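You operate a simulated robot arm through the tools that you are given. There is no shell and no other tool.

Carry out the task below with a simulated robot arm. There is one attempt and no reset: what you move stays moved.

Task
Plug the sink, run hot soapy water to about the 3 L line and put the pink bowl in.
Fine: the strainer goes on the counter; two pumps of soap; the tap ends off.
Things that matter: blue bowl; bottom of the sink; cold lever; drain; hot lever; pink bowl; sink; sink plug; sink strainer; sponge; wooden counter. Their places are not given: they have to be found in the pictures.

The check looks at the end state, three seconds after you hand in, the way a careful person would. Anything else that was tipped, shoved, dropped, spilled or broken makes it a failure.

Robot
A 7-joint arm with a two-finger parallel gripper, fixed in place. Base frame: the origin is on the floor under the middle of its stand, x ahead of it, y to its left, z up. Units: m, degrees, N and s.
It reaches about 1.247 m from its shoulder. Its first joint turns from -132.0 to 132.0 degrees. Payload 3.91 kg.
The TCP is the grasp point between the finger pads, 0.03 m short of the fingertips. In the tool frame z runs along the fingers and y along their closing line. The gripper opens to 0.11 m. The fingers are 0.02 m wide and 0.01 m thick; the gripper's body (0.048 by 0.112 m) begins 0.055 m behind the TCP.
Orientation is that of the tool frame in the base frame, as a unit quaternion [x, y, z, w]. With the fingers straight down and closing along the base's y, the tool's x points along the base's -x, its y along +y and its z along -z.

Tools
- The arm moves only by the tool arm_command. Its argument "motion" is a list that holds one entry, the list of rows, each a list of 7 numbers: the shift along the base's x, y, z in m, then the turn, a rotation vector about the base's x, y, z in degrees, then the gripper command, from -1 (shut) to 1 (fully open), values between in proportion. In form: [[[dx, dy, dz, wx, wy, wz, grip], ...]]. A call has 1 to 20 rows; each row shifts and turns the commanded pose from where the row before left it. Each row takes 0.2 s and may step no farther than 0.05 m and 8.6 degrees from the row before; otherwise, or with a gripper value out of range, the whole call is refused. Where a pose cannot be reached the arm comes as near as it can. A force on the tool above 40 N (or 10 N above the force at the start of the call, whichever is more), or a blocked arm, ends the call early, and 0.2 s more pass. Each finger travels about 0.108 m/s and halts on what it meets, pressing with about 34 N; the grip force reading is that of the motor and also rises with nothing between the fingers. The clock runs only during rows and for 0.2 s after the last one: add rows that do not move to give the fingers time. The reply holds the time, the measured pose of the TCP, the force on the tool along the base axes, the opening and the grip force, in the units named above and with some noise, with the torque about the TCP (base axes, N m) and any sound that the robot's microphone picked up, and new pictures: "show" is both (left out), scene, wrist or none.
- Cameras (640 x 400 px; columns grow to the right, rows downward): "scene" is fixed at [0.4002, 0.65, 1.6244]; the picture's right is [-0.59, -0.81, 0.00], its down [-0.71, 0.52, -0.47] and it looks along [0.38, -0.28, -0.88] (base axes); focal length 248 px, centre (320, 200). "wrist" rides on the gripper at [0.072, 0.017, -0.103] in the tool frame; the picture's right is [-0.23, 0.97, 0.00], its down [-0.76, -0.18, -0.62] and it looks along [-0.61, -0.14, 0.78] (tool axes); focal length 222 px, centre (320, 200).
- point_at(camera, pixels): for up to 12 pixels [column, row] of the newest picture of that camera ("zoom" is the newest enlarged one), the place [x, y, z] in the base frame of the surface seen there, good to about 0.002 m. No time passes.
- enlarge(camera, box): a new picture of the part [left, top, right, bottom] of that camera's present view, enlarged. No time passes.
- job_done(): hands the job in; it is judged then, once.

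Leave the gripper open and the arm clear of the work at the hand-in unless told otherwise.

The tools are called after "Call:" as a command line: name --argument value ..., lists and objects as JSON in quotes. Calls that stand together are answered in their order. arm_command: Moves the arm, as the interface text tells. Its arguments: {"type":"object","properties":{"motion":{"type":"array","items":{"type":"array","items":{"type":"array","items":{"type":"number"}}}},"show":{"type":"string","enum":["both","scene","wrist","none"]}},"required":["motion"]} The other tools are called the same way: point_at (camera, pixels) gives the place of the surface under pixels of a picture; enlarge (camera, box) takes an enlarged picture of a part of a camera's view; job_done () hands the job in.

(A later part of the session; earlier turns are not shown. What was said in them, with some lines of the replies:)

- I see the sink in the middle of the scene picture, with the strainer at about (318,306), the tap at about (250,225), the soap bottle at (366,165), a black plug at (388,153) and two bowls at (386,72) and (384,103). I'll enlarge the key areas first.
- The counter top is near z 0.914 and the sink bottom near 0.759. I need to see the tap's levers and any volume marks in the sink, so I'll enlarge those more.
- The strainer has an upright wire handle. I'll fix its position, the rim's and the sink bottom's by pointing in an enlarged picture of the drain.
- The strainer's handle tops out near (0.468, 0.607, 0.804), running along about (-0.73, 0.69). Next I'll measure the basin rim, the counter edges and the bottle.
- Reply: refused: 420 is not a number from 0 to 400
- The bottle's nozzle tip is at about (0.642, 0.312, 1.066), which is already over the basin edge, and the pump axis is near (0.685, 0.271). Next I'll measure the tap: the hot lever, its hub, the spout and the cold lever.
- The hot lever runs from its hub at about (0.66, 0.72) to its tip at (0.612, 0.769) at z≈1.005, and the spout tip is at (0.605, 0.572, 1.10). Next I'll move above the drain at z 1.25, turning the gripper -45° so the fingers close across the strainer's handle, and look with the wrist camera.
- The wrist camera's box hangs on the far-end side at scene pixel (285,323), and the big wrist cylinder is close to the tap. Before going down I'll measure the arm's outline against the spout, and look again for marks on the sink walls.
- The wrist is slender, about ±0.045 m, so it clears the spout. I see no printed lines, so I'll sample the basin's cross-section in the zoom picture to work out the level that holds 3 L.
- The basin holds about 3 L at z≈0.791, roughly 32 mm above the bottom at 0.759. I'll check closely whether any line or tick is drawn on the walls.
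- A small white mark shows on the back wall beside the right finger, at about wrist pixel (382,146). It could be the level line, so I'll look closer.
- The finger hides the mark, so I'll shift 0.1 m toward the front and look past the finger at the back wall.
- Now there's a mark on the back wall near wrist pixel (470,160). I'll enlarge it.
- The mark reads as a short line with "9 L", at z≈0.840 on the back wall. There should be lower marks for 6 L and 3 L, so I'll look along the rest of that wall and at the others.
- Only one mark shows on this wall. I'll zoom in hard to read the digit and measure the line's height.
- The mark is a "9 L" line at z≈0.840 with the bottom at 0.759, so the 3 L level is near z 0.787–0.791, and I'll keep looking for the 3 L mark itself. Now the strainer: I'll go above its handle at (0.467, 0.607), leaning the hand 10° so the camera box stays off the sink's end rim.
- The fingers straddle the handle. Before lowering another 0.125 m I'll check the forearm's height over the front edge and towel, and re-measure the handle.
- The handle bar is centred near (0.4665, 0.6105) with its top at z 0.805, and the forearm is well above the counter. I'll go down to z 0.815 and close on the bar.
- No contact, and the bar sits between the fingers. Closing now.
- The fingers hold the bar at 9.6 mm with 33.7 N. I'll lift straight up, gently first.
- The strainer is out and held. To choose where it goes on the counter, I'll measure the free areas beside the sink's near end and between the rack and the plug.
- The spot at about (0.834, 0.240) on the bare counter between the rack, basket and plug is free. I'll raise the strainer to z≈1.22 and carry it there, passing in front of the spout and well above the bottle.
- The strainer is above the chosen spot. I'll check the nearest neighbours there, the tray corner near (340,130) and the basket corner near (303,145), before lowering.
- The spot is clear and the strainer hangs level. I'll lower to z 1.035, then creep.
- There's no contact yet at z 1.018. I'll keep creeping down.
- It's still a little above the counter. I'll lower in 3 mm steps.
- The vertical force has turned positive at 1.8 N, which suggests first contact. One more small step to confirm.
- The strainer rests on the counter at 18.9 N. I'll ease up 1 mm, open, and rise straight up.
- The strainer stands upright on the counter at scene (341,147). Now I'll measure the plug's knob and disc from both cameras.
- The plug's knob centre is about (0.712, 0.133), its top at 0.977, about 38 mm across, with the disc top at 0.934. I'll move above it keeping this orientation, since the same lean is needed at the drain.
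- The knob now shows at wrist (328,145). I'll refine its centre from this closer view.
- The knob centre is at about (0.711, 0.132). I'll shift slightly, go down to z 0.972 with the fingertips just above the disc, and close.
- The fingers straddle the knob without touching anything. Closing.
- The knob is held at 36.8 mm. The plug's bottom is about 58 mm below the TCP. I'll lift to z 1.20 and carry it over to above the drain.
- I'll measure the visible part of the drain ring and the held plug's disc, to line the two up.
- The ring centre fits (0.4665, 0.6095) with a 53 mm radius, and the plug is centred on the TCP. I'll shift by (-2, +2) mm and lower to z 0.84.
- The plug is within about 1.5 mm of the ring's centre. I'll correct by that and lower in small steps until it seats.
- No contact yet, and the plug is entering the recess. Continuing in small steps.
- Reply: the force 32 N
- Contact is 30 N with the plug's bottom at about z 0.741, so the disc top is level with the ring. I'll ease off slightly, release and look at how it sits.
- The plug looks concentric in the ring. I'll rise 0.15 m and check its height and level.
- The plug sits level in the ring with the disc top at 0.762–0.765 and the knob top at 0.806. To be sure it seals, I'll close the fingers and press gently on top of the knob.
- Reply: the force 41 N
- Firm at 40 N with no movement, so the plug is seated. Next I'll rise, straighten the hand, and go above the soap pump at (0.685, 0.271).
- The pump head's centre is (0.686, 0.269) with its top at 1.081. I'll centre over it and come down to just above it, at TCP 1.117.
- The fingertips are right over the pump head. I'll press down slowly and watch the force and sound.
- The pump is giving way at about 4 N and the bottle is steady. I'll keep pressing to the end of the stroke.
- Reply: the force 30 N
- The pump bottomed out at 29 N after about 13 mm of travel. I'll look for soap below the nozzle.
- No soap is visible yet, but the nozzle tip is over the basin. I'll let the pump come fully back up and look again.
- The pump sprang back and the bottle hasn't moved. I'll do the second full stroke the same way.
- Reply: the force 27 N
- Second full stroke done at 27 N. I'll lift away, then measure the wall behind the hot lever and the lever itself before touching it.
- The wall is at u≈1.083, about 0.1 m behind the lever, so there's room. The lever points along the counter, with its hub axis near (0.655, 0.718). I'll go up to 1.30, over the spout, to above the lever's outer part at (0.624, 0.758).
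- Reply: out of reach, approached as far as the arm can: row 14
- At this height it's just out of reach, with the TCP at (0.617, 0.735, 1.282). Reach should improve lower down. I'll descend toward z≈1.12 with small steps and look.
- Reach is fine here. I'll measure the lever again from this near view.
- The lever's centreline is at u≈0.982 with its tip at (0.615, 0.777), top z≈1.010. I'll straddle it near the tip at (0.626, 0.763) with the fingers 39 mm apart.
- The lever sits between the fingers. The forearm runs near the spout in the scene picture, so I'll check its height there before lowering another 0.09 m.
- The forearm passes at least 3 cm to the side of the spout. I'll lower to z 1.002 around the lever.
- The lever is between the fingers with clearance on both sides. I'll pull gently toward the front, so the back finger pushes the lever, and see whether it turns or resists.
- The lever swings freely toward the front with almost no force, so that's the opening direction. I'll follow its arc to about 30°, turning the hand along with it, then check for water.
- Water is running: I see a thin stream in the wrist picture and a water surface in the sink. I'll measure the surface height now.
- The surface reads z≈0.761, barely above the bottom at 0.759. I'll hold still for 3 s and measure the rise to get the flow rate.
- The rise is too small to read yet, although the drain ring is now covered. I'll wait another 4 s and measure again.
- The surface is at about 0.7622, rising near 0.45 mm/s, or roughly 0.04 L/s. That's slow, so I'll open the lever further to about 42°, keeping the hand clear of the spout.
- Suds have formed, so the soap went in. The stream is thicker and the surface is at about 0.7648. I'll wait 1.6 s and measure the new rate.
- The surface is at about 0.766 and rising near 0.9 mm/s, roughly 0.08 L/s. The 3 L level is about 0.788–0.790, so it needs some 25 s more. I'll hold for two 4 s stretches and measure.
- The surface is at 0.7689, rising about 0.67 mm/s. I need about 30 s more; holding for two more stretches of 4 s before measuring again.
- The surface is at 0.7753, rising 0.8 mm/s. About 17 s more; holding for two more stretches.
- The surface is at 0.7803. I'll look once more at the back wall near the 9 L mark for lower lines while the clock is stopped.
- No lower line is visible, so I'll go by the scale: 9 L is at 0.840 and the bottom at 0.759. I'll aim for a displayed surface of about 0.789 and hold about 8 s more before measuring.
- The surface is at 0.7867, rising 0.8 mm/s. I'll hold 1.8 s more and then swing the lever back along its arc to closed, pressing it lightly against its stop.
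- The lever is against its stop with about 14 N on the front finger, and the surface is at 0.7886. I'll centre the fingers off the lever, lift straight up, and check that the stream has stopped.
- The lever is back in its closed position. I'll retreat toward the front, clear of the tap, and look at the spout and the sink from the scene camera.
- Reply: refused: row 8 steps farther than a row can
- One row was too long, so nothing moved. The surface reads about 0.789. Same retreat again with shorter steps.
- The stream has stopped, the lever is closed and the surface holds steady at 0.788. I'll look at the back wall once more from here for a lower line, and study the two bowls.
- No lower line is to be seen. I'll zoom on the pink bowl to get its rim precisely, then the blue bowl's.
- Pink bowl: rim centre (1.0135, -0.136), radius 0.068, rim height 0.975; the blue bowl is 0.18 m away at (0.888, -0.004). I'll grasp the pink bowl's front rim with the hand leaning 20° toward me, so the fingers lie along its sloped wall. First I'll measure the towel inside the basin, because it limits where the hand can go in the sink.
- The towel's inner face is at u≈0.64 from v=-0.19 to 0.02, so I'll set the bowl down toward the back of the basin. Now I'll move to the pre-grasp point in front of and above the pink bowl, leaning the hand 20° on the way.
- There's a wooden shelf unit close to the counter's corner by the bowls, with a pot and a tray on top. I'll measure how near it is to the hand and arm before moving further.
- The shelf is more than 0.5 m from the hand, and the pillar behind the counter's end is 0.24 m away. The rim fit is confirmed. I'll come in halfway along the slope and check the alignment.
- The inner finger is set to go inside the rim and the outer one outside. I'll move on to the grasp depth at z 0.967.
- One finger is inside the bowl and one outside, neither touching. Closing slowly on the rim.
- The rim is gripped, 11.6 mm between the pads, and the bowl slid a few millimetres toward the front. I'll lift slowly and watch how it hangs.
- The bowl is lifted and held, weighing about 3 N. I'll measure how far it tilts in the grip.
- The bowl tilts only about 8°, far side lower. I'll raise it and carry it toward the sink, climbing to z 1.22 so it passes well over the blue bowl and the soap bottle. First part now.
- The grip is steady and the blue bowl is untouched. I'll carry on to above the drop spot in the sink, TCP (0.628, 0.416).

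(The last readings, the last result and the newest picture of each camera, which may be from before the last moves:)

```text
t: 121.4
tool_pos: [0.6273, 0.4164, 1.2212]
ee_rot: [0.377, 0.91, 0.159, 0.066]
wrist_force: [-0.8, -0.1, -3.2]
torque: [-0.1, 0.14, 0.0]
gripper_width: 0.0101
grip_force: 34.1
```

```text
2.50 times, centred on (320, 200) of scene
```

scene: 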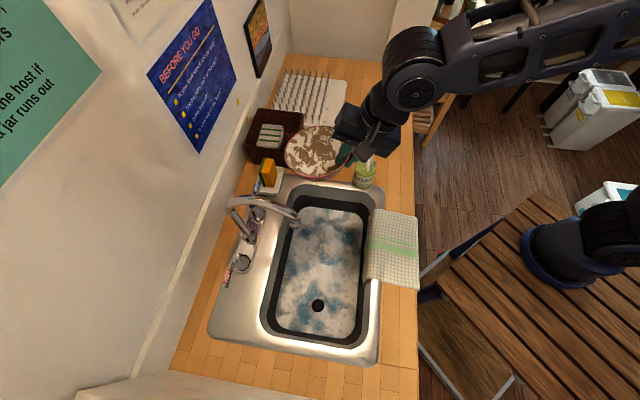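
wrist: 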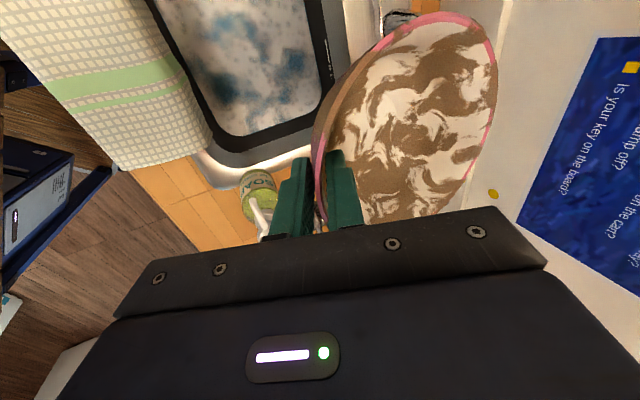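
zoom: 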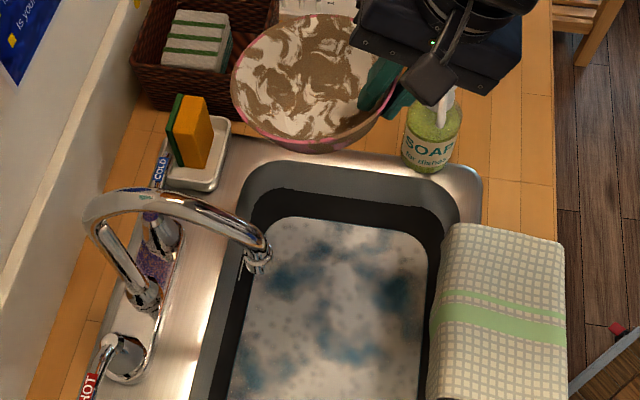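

I'll measure the held bowl's rim here so I know exactly where it will go in.

Call:
point_at --camera "zoom" --pixels '[[234, 85], [245, 118], [270, 138], [320, 145], [360, 135], [240, 60], [265, 32], [300, 18], [340, 20], [305, 152], [300, 90]]'

Call:
point_at --camera "wrist" --pixels '[[435, 17], [470, 20], [490, 45], [496, 80], [485, 130], [470, 165], [400, 30], [350, 80], [318, 150]]'

Call:
point_at --camera "scene" --pixels '[[294, 213], [297, 222], [290, 210], [282, 205], [330, 280], [300, 290], [340, 310], [345, 275], [335, 325], [305, 320]]'

```text
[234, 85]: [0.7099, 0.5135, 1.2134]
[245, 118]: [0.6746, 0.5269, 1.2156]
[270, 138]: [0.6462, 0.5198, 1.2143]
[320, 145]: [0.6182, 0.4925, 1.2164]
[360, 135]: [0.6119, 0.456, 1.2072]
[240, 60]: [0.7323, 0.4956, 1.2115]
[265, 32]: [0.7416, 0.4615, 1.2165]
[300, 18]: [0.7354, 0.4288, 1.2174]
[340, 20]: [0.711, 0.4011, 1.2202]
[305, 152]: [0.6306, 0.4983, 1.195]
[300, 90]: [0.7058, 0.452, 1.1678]
```

```text
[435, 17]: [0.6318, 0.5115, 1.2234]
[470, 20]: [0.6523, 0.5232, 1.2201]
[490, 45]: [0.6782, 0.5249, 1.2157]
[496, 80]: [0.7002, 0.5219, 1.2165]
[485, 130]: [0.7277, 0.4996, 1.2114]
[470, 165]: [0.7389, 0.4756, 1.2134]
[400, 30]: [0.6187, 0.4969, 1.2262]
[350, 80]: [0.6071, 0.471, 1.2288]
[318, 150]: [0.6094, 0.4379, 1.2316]
```

```text
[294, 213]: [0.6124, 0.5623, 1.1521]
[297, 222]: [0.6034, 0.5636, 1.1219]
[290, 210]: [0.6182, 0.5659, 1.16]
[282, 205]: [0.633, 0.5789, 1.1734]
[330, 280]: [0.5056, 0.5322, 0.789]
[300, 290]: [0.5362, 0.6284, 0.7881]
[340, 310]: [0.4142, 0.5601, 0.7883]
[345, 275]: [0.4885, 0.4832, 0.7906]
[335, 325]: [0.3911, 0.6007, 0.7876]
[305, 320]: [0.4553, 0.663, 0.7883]
```

The water level still reads 0.7885, so nothing leaks. The bowl's centre is at (0.6745, 0.459), clear of the spout and walls. I'll lower it to TCP z≈0.87, about 45 mm above the resting height.

Call:
arm_command --motion '[[[0, 0, -0.03, 0, 0, 0, -1], [0, 0, -0.04, 0, 0, 0, -1], [0, 0, -0.04, 0, 0, 0, -1], [0, 0, -0.04, 0, 0, 0, -1], [0, 0, -0.04, 0, 0, 0, -1], [0, 0, -0.04, 0, 0, 0, -1], [0, 0, -0.04, 0, 0, 0, -1], [0, 0, -0.03, 0, 0, 0, -1], [0, 0, -0.03, 0, 0, 0, -1], [0, 0, -0.02, 0, 0, 0, -1], [0, 0, 0, 0, 0, 0, -1]]]'

Call:
enlarge --camera "scene" --box '[240, 160, 420, 300]'

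```text
t: 123.8
tool_pos: [0.627, 0.415, 0.8684]
ee_rot: [0.377, 0.91, 0.16, 0.067]
wrist_force: [0.0, 0.5, -2.8]
torque: [-0.1, 0.14, 0.02]
gripper_width: 0.0102
grip_force: 34.2
```

scene: 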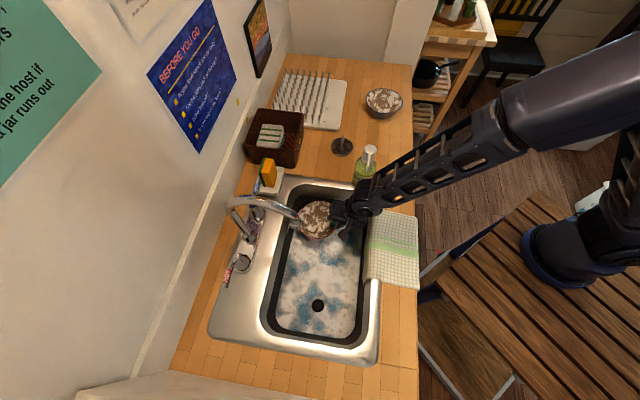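
wrist: 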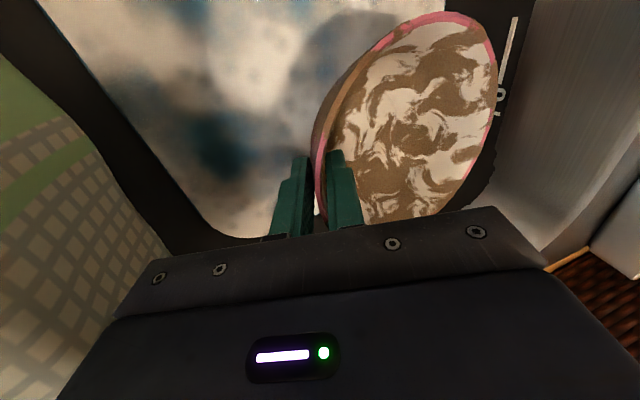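

```text
2.86 times, centred on (330, 230) of scene
```

zoom: 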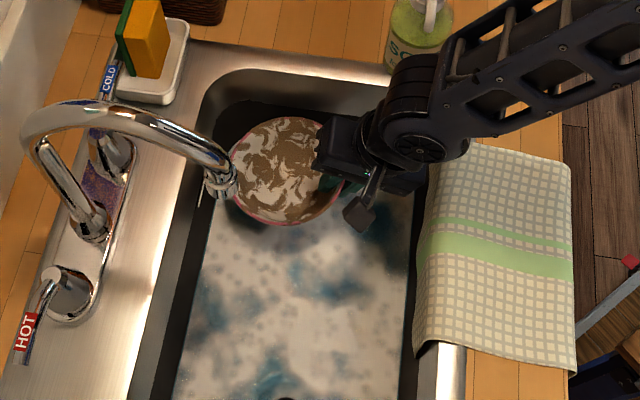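

The bowl is in the basin. The forearm looks close to the soap pump in the picture, so I'll check that clearance before the last 45 mm.

Call:
point_at --camera "scene" --pixels '[[362, 190], [372, 180], [385, 172], [400, 162], [430, 145], [365, 155], [368, 170], [355, 205], [350, 215], [390, 200], [345, 200], [370, 195]]'

Call:
enlarge --camera "scene" --box '[330, 135, 430, 225]'

```text
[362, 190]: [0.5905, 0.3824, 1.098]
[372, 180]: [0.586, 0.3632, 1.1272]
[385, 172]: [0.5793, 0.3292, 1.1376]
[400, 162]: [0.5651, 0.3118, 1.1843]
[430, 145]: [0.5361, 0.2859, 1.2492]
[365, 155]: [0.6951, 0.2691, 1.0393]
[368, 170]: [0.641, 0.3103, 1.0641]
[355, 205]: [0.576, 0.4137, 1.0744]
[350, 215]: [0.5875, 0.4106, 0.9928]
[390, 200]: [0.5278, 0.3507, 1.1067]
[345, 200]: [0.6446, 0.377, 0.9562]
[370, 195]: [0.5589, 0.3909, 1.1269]
```

```text
4.44 times, centred on (380, 180) of scene
```

zoom: 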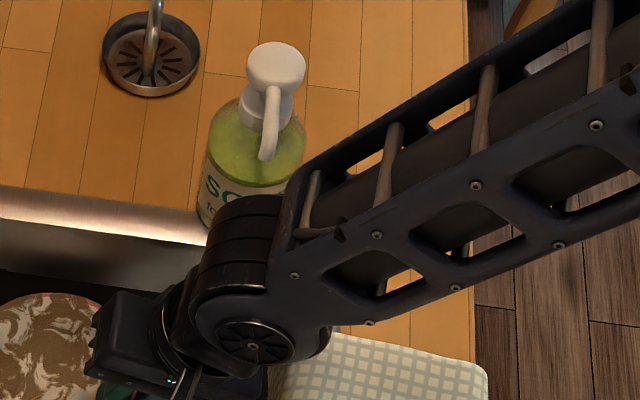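

The forearm is at least 6 cm from the nozzle. I'll lower the last stretch in small steps until the bowl touches bottom.

Call:
arm_command --motion '[[[0, 0, -0.01, 0, 0, 0, -1], [0, 0, -0.01, 0, 0, 0, -1], [0, 0, -0.008, 0, 0, 0, -1], [0, 0, -0.006, 0, 0, 0, -1], [0, 0, 0, 0, 0, 0, -1]]]' --show "scene"

```text
t: 125.0
tool_pos: [0.6274, 0.4166, 0.8361]
ee_rot: [0.377, 0.91, 0.16, 0.066]
wrist_force: [-0.4, 0.2, -1.6]
torque: [-0.09, 0.12, 0.03]
gripper_width: 0.0101
grip_force: 34.3
```

scene: 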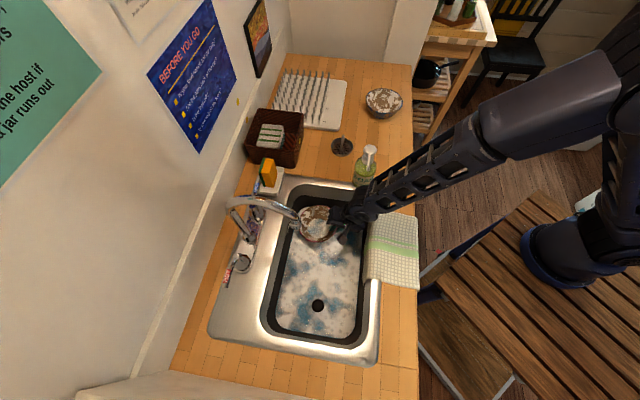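

Call:
arm_command --motion '[[[0, 0, -0.004, 0, 0, 0, -1], [0, 0, -0.003, 0, 0, 0, -1], [0, 0, -0.003, 0, 0, 0, -1], [0, 0, 0, 0, 0, 0, -1]]]' --show "none"

```text
t: 126.0
tool_pos: [0.627, 0.4177, 0.8253]
ee_rot: [0.377, 0.91, 0.159, 0.066]
wrist_force: [0.1, -0.6, -3.1]
torque: [-0.1, 0.16, -0.02]
gripper_width: 0.0102
grip_force: 34.1
```

No contact yet at 0.825. Continuing in 2–3 mm steps.

Call:
arm_command --motion '[[[0, 0, -0.003, 0, 0, 0, -1], [0, 0, -0.002, 0, 0, 0, -1], [0, 0, 0, 0, 0, 0, -1]]]' --show "none"

```text
t: 126.8
tool_pos: [0.6269, 0.4179, 0.8201]
ee_rot: [0.378, 0.91, 0.16, 0.067]
wrist_force: [-0.2, -1.6, 1.5]
torque: [0.1, -0.17, -0.06]
gripper_width: 0.0103
grip_force: 34.2
```

The force turned positive, so the bowl's far edge touches. I'll lower a few more millimetres to bring the near side down before releasing.

Call:
arm_command --motion '[[[0, 0, -0.0015, 0, 0, 0, -1], [0, 0, -0.0015, 0, 0, 0, -1], [0, 0, 0, 0, 0, 0, -1]]]' --show "none"

```text
t: 127.6
tool_pos: [0.6267, 0.4186, 0.8166]
ee_rot: [0.377, 0.91, 0.159, 0.066]
wrist_force: [-0.1, -1.3, 2.1]
torque: [0.13, -0.19, -0.09]
gripper_width: 0.0105
grip_force: 33.8
```

Call:
arm_command --motion '[[[0, 0, -0.0015, 0, 0, 0, -1], [0, 0, -0.0015, 0, 0, 0, -1], [0, 0, 0, 0, 0, 0, -1]]]'

Call:
enlarge --camera "scene" --box '[270, 180, 390, 280]'

```text
t: 128.4
tool_pos: [0.6277, 0.4186, 0.8151]
ee_rot: [0.377, 0.91, 0.16, 0.067]
wrist_force: [-3.2, -2.2, 11.1]
torque: [0.53, -0.79, -0.03]
gripper_width: 0.0108
grip_force: 34.2
```

scene: 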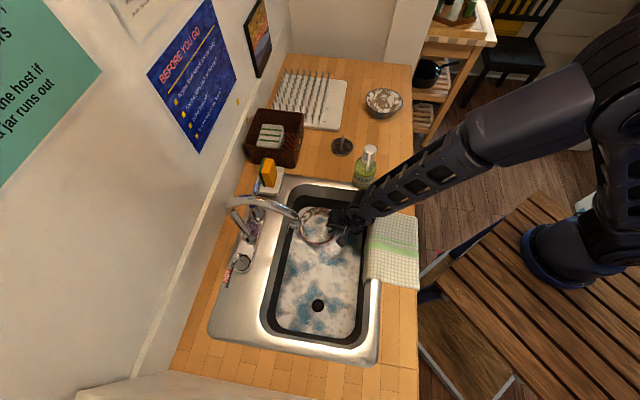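
wrist: 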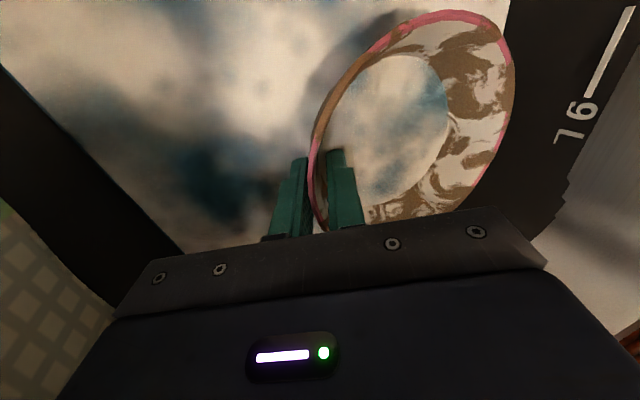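

```text
4.00 times, centred on (330, 230) of scene
```

zoom: 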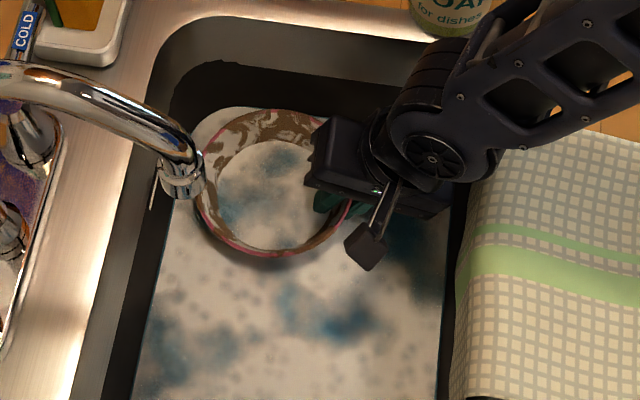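

The bowl is on the bottom with water in it. The wall mark is also nicely visible at wrist (585,110), so I'll read it and check whether there are lines lower down.

Call:
enlarge --camera "wrist" --box '[520, 0, 640, 160]'

Call:
point_at --camera "wrist" --pixels '[[625, 30], [605, 70], [590, 95], [583, 110], [568, 135], [600, 110], [560, 120], [540, 100], [430, 14], [500, 50], [510, 90], [470, 180]]'

```text
2.50 times, centred on (580, 80) of wrist
```

zoom: 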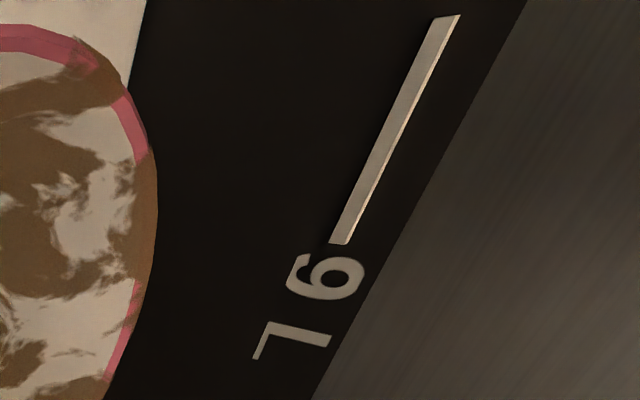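

```text
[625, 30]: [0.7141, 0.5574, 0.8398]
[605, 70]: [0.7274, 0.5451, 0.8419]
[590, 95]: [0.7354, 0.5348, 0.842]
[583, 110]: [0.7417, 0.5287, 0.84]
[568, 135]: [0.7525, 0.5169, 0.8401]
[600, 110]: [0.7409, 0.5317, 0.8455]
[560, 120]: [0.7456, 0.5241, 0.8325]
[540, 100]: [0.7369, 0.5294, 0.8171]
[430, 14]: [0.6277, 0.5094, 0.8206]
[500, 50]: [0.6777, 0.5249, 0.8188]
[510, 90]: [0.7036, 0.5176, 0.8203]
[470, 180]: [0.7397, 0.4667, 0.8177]
```

The single mark reads "9 L" at z 0.840, and the bowl's rim is level at 0.818–0.821, so the bowl stands upright on the bottom. I'll ease off, open the fingers step by step and rise straight up.

Call:
arm_command --motion '[[[0, 0, 0.0008, 0, 0, 0, -1], [0, 0, 0, 0, 0, 0, -0.8], [0, 0, 0, 0, 0, 0, -0.6], [0, 0, 0, 0, 0, 0, -0.4], [0, 0, 0, 0, 0, 0, -0.2], [0, 0, 0, 0, 0, 0, 0], [0, 0, 0, 0, 0, 0, 0]]]'

Call:
enlarge --camera "wrist" --box '[220, 0, 540, 240]'

```text
t: 130.0
tool_pos: [0.628, 0.4187, 0.8149]
ee_rot: [0.378, 0.91, 0.159, 0.066]
wrist_force: [0.5, -0.3, 0.3]
torque: [0.0, -0.01, -0.01]
gripper_width: 0.0552
grip_force: 0.1
```

scene: 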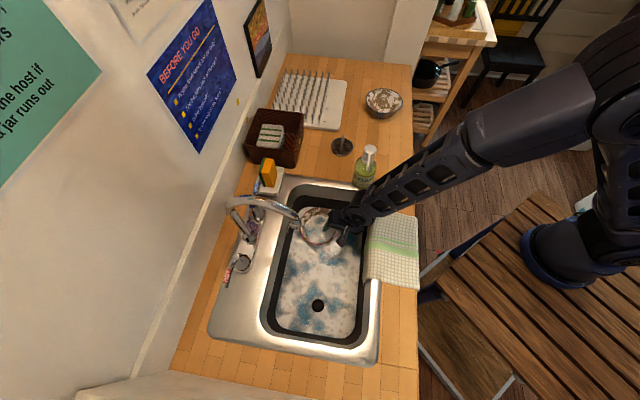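
wrist: 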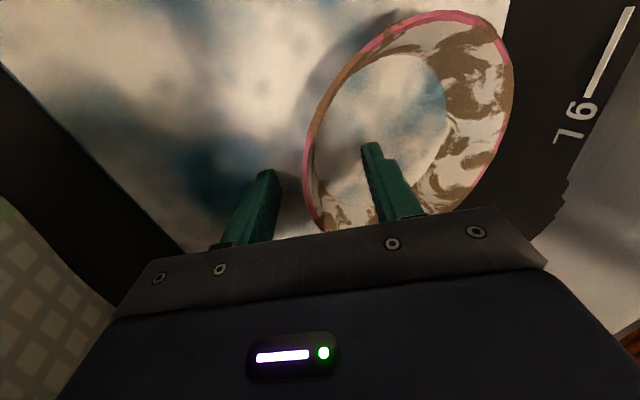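

```text
1.67 times, centred on (380, 120) of wrist
```

zoom: 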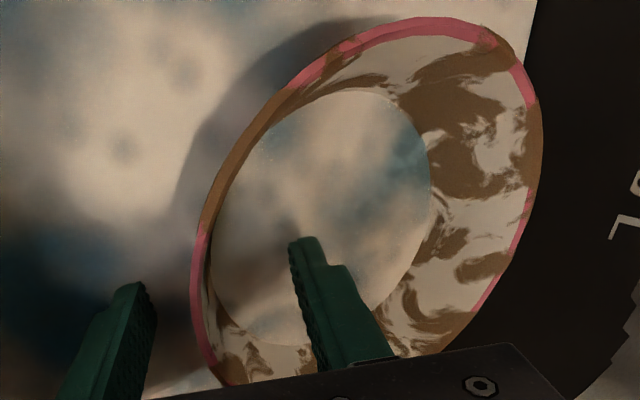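

The bowl stands free. I'll rise straight up out of the basin.

Call:
arm_command --motion '[[[0, 0, 0.01, 0, 0, 0, 0], [0, 0, 0.015, 0, 0, 0, 0], [0, 0, 0.02, 0, 0, 0, 0], [0, 0, 0.03, 0, 0, 0, 0], [0, 0, 0.04, 0, 0, 0, 0], [0, 0, 0.04, 0, 0, 0, 0], [0, 0, 0.04, 0, 0, 0, 0], [0, 0, 0.04, 0, 0, 0, 0], [0, 0, 0.04, 0, 0, 0, 0], [0, 0, 0.04, 0, 0, 0, 0], [0, 0, 0.04, 0, 0, 0, 0], [0, 0, 0.03, 0, 0, 0, 0]]]'

Call:
enlarge --camera "scene" --box '[240, 160, 420, 340]'

```text
t: 132.6
tool_pos: [0.6292, 0.4186, 1.2014]
ee_rot: [0.377, 0.91, 0.16, 0.066]
wrist_force: [0.0, 0.4, -0.9]
torque: [0.01, -0.01, -0.01]
gripper_width: 0.0551
grip_force: 0.1
```

scene: 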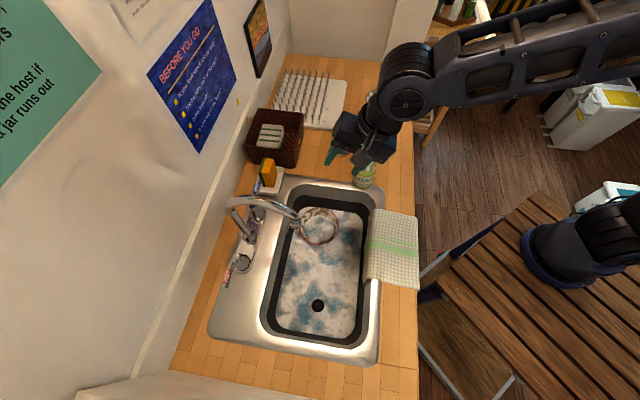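
wrist: 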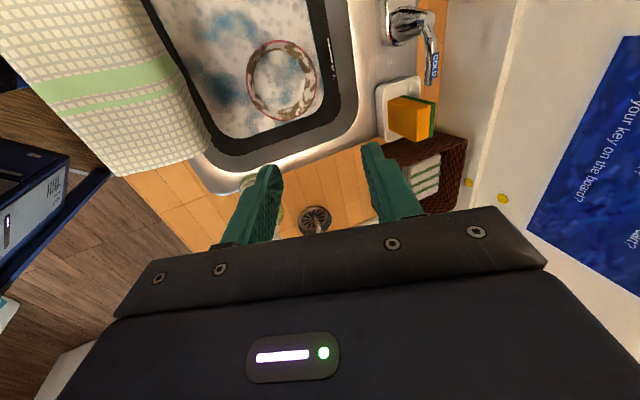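

```text
2.22 times, centred on (330, 250) of scene
```

zoom: 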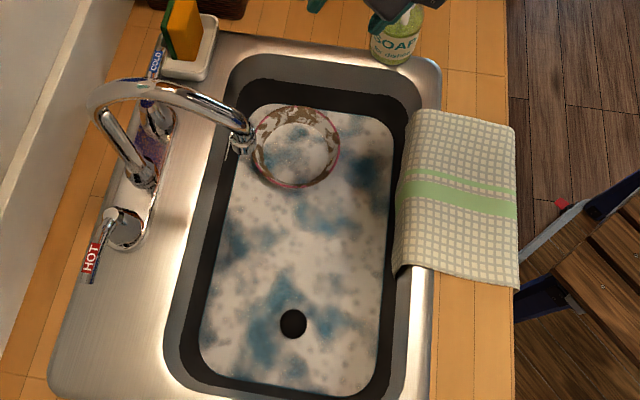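

The bowl sits in the soapy water and the tap is dry. I'll retreat the arm to a clear pose by the front, straighten the hand and open the gripper.

Call:
arm_command --motion '[[[-0.022, -0.02, 0.02, -2.36, 2.36, 0, 0.3], [-0.022, -0.02, 0.02, -2.36, 2.36, 0, 0.6], [-0.022, -0.02, 0.02, -2.36, 2.36, 0, 1], [-0.022, -0.02, 0.02, -2.36, 2.36, 0, 1], [-0.022, -0.02, 0.02, -2.36, 2.36, 0, 1], [-0.022, -0.02, 0.02, -2.34, 2.34, 0, 1], [-0.02, -0.035, 0, 0, 0, 0, 1], [-0.02, -0.035, 0, 0, 0, 0, 1], [-0.02, -0.035, 0, 0, 0, 0, 1], [0, 0, 0, 0, 0, 0, 1]]]'

Call:
enlarge --camera "scene" --box '[210, 160, 400, 340]'

Call:
enlarge --camera "scene" --box '[230, 50, 430, 200]'

Call:
point_at --camera "scene" --pixels '[[330, 280], [300, 290], [340, 310], [318, 290], [345, 275], [335, 325], [305, 320], [350, 225], [340, 250], [320, 265]]'

```text
t: 134.8
tool_pos: [0.4355, 0.1933, 1.3216]
ee_rot: [0.383, 0.924, 0.0, 0.0]
wrist_force: [0.4, 0.2, -0.4]
torque: [-0.02, 0.04, 0.01]
gripper_width: 0.1101
grip_force: 0.0
```

scene: 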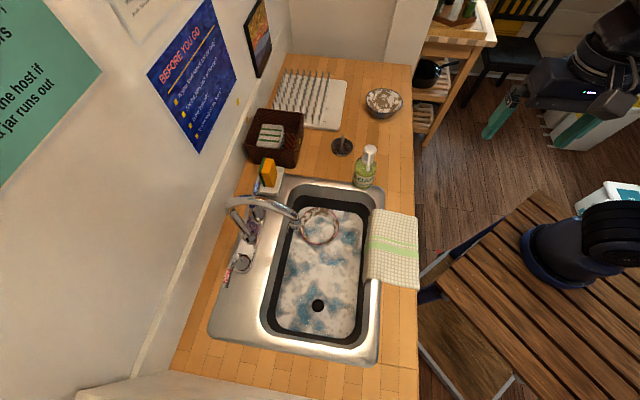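
wrist: 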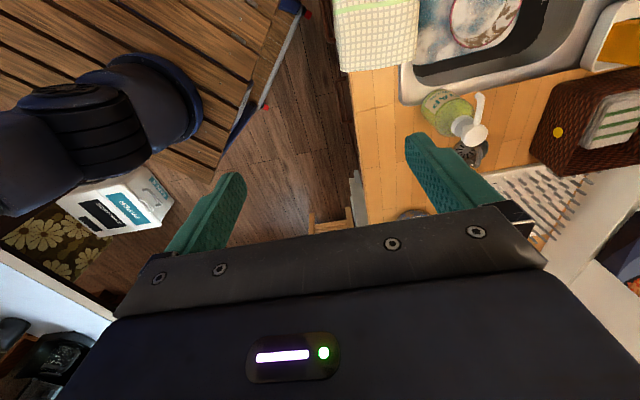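

```text
2.22 times, centred on (305, 250) of scene
```

zoom: 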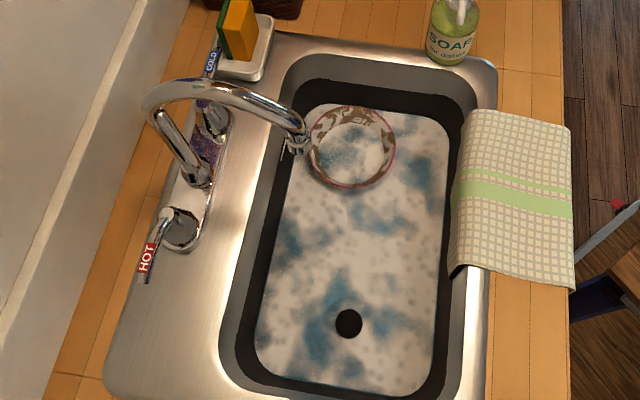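

```text
2.67 times, centred on (330, 125) of scene
```

zoom: 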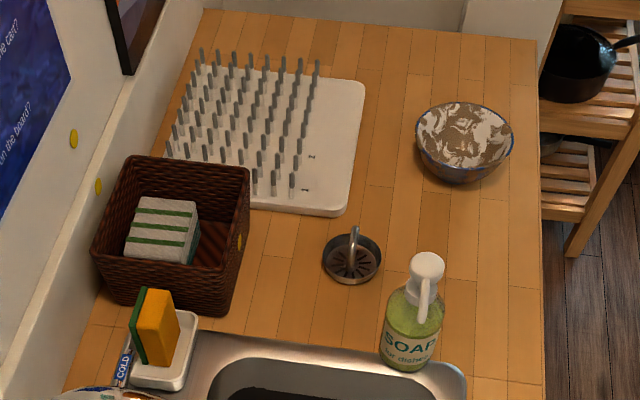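

```text
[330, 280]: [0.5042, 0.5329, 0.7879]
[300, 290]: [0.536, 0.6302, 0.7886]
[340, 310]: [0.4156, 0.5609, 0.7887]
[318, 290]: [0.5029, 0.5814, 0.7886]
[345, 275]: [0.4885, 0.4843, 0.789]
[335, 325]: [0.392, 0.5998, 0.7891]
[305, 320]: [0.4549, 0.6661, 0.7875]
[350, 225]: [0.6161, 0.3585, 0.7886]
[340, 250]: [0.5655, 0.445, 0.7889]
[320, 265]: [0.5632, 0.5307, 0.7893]
```

Everything else stands where it was: blue bowl, sponge, soap, rack, towel and strainer on the counter, with the water steady at 0.7886. I'll do one last check that the hot lever is exactly at its closed position and no drip is falling.

Call:
enlarge --camera "scene" --box '[215, 180, 305, 290]'

Call:
point_at --camera "zoom" --pixels '[[232, 280], [222, 305], [200, 350], [202, 385], [307, 20], [302, 50]]'

Call:
enlarge --camera "scene" --box '[280, 190, 370, 330]'

```text
3.64 times, centred on (260, 235) of scene
```

zoom: 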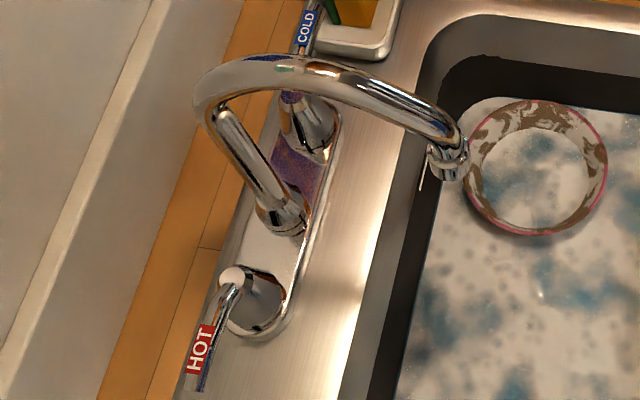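

```text
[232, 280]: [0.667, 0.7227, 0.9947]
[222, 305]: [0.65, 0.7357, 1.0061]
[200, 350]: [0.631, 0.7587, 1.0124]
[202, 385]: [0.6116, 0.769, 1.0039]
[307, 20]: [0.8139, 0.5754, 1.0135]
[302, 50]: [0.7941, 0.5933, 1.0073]
```

```text
2.86 times, centred on (325, 260) of scene
```

zoom: 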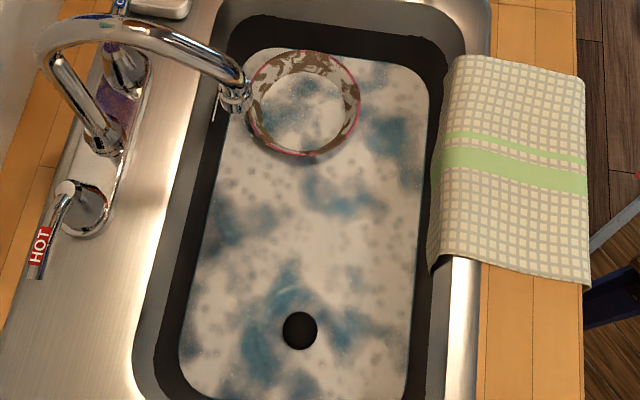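

The hot lever is back at its starting coordinates, (0.6116, 0.769) against (0.6118, 0.7693) at the start, and the cold lever hasn't moved. No stream falls. The plug is in, the soapy water is at about 3 L, the pink bowl stands in it, the strainer is on the counter, and the arm is clear with the gripper open. I'm handing in.

Call:
job_done

```text
The job is handed in.
```

The sink is plugged and holds hot, soapy water at about 3 L, with the pink bowl standing upright in it. I handed the job in; no result has come back yet.

- **Water level:** I never found a 3 L mark. The only mark I could see was a 9 L line, so I worked out the 3 L height from that line and the sink bottom. My estimate is about 3.1 L. The level held steady after the tap was closed, so the plug isn't leaking.
- **Tap:** It's off. The hot lever is back where it started, the cold lever wasn't touched, and nothing is running from the spout.
- **Soap:** I gave it two full pumps, and suds formed once the water ran.
- **Strainer:** It's standing on the counter between the draining rack and the soap bottle.

As far as I can see, nothing else was moved. The gripper is open and the arm is clear.
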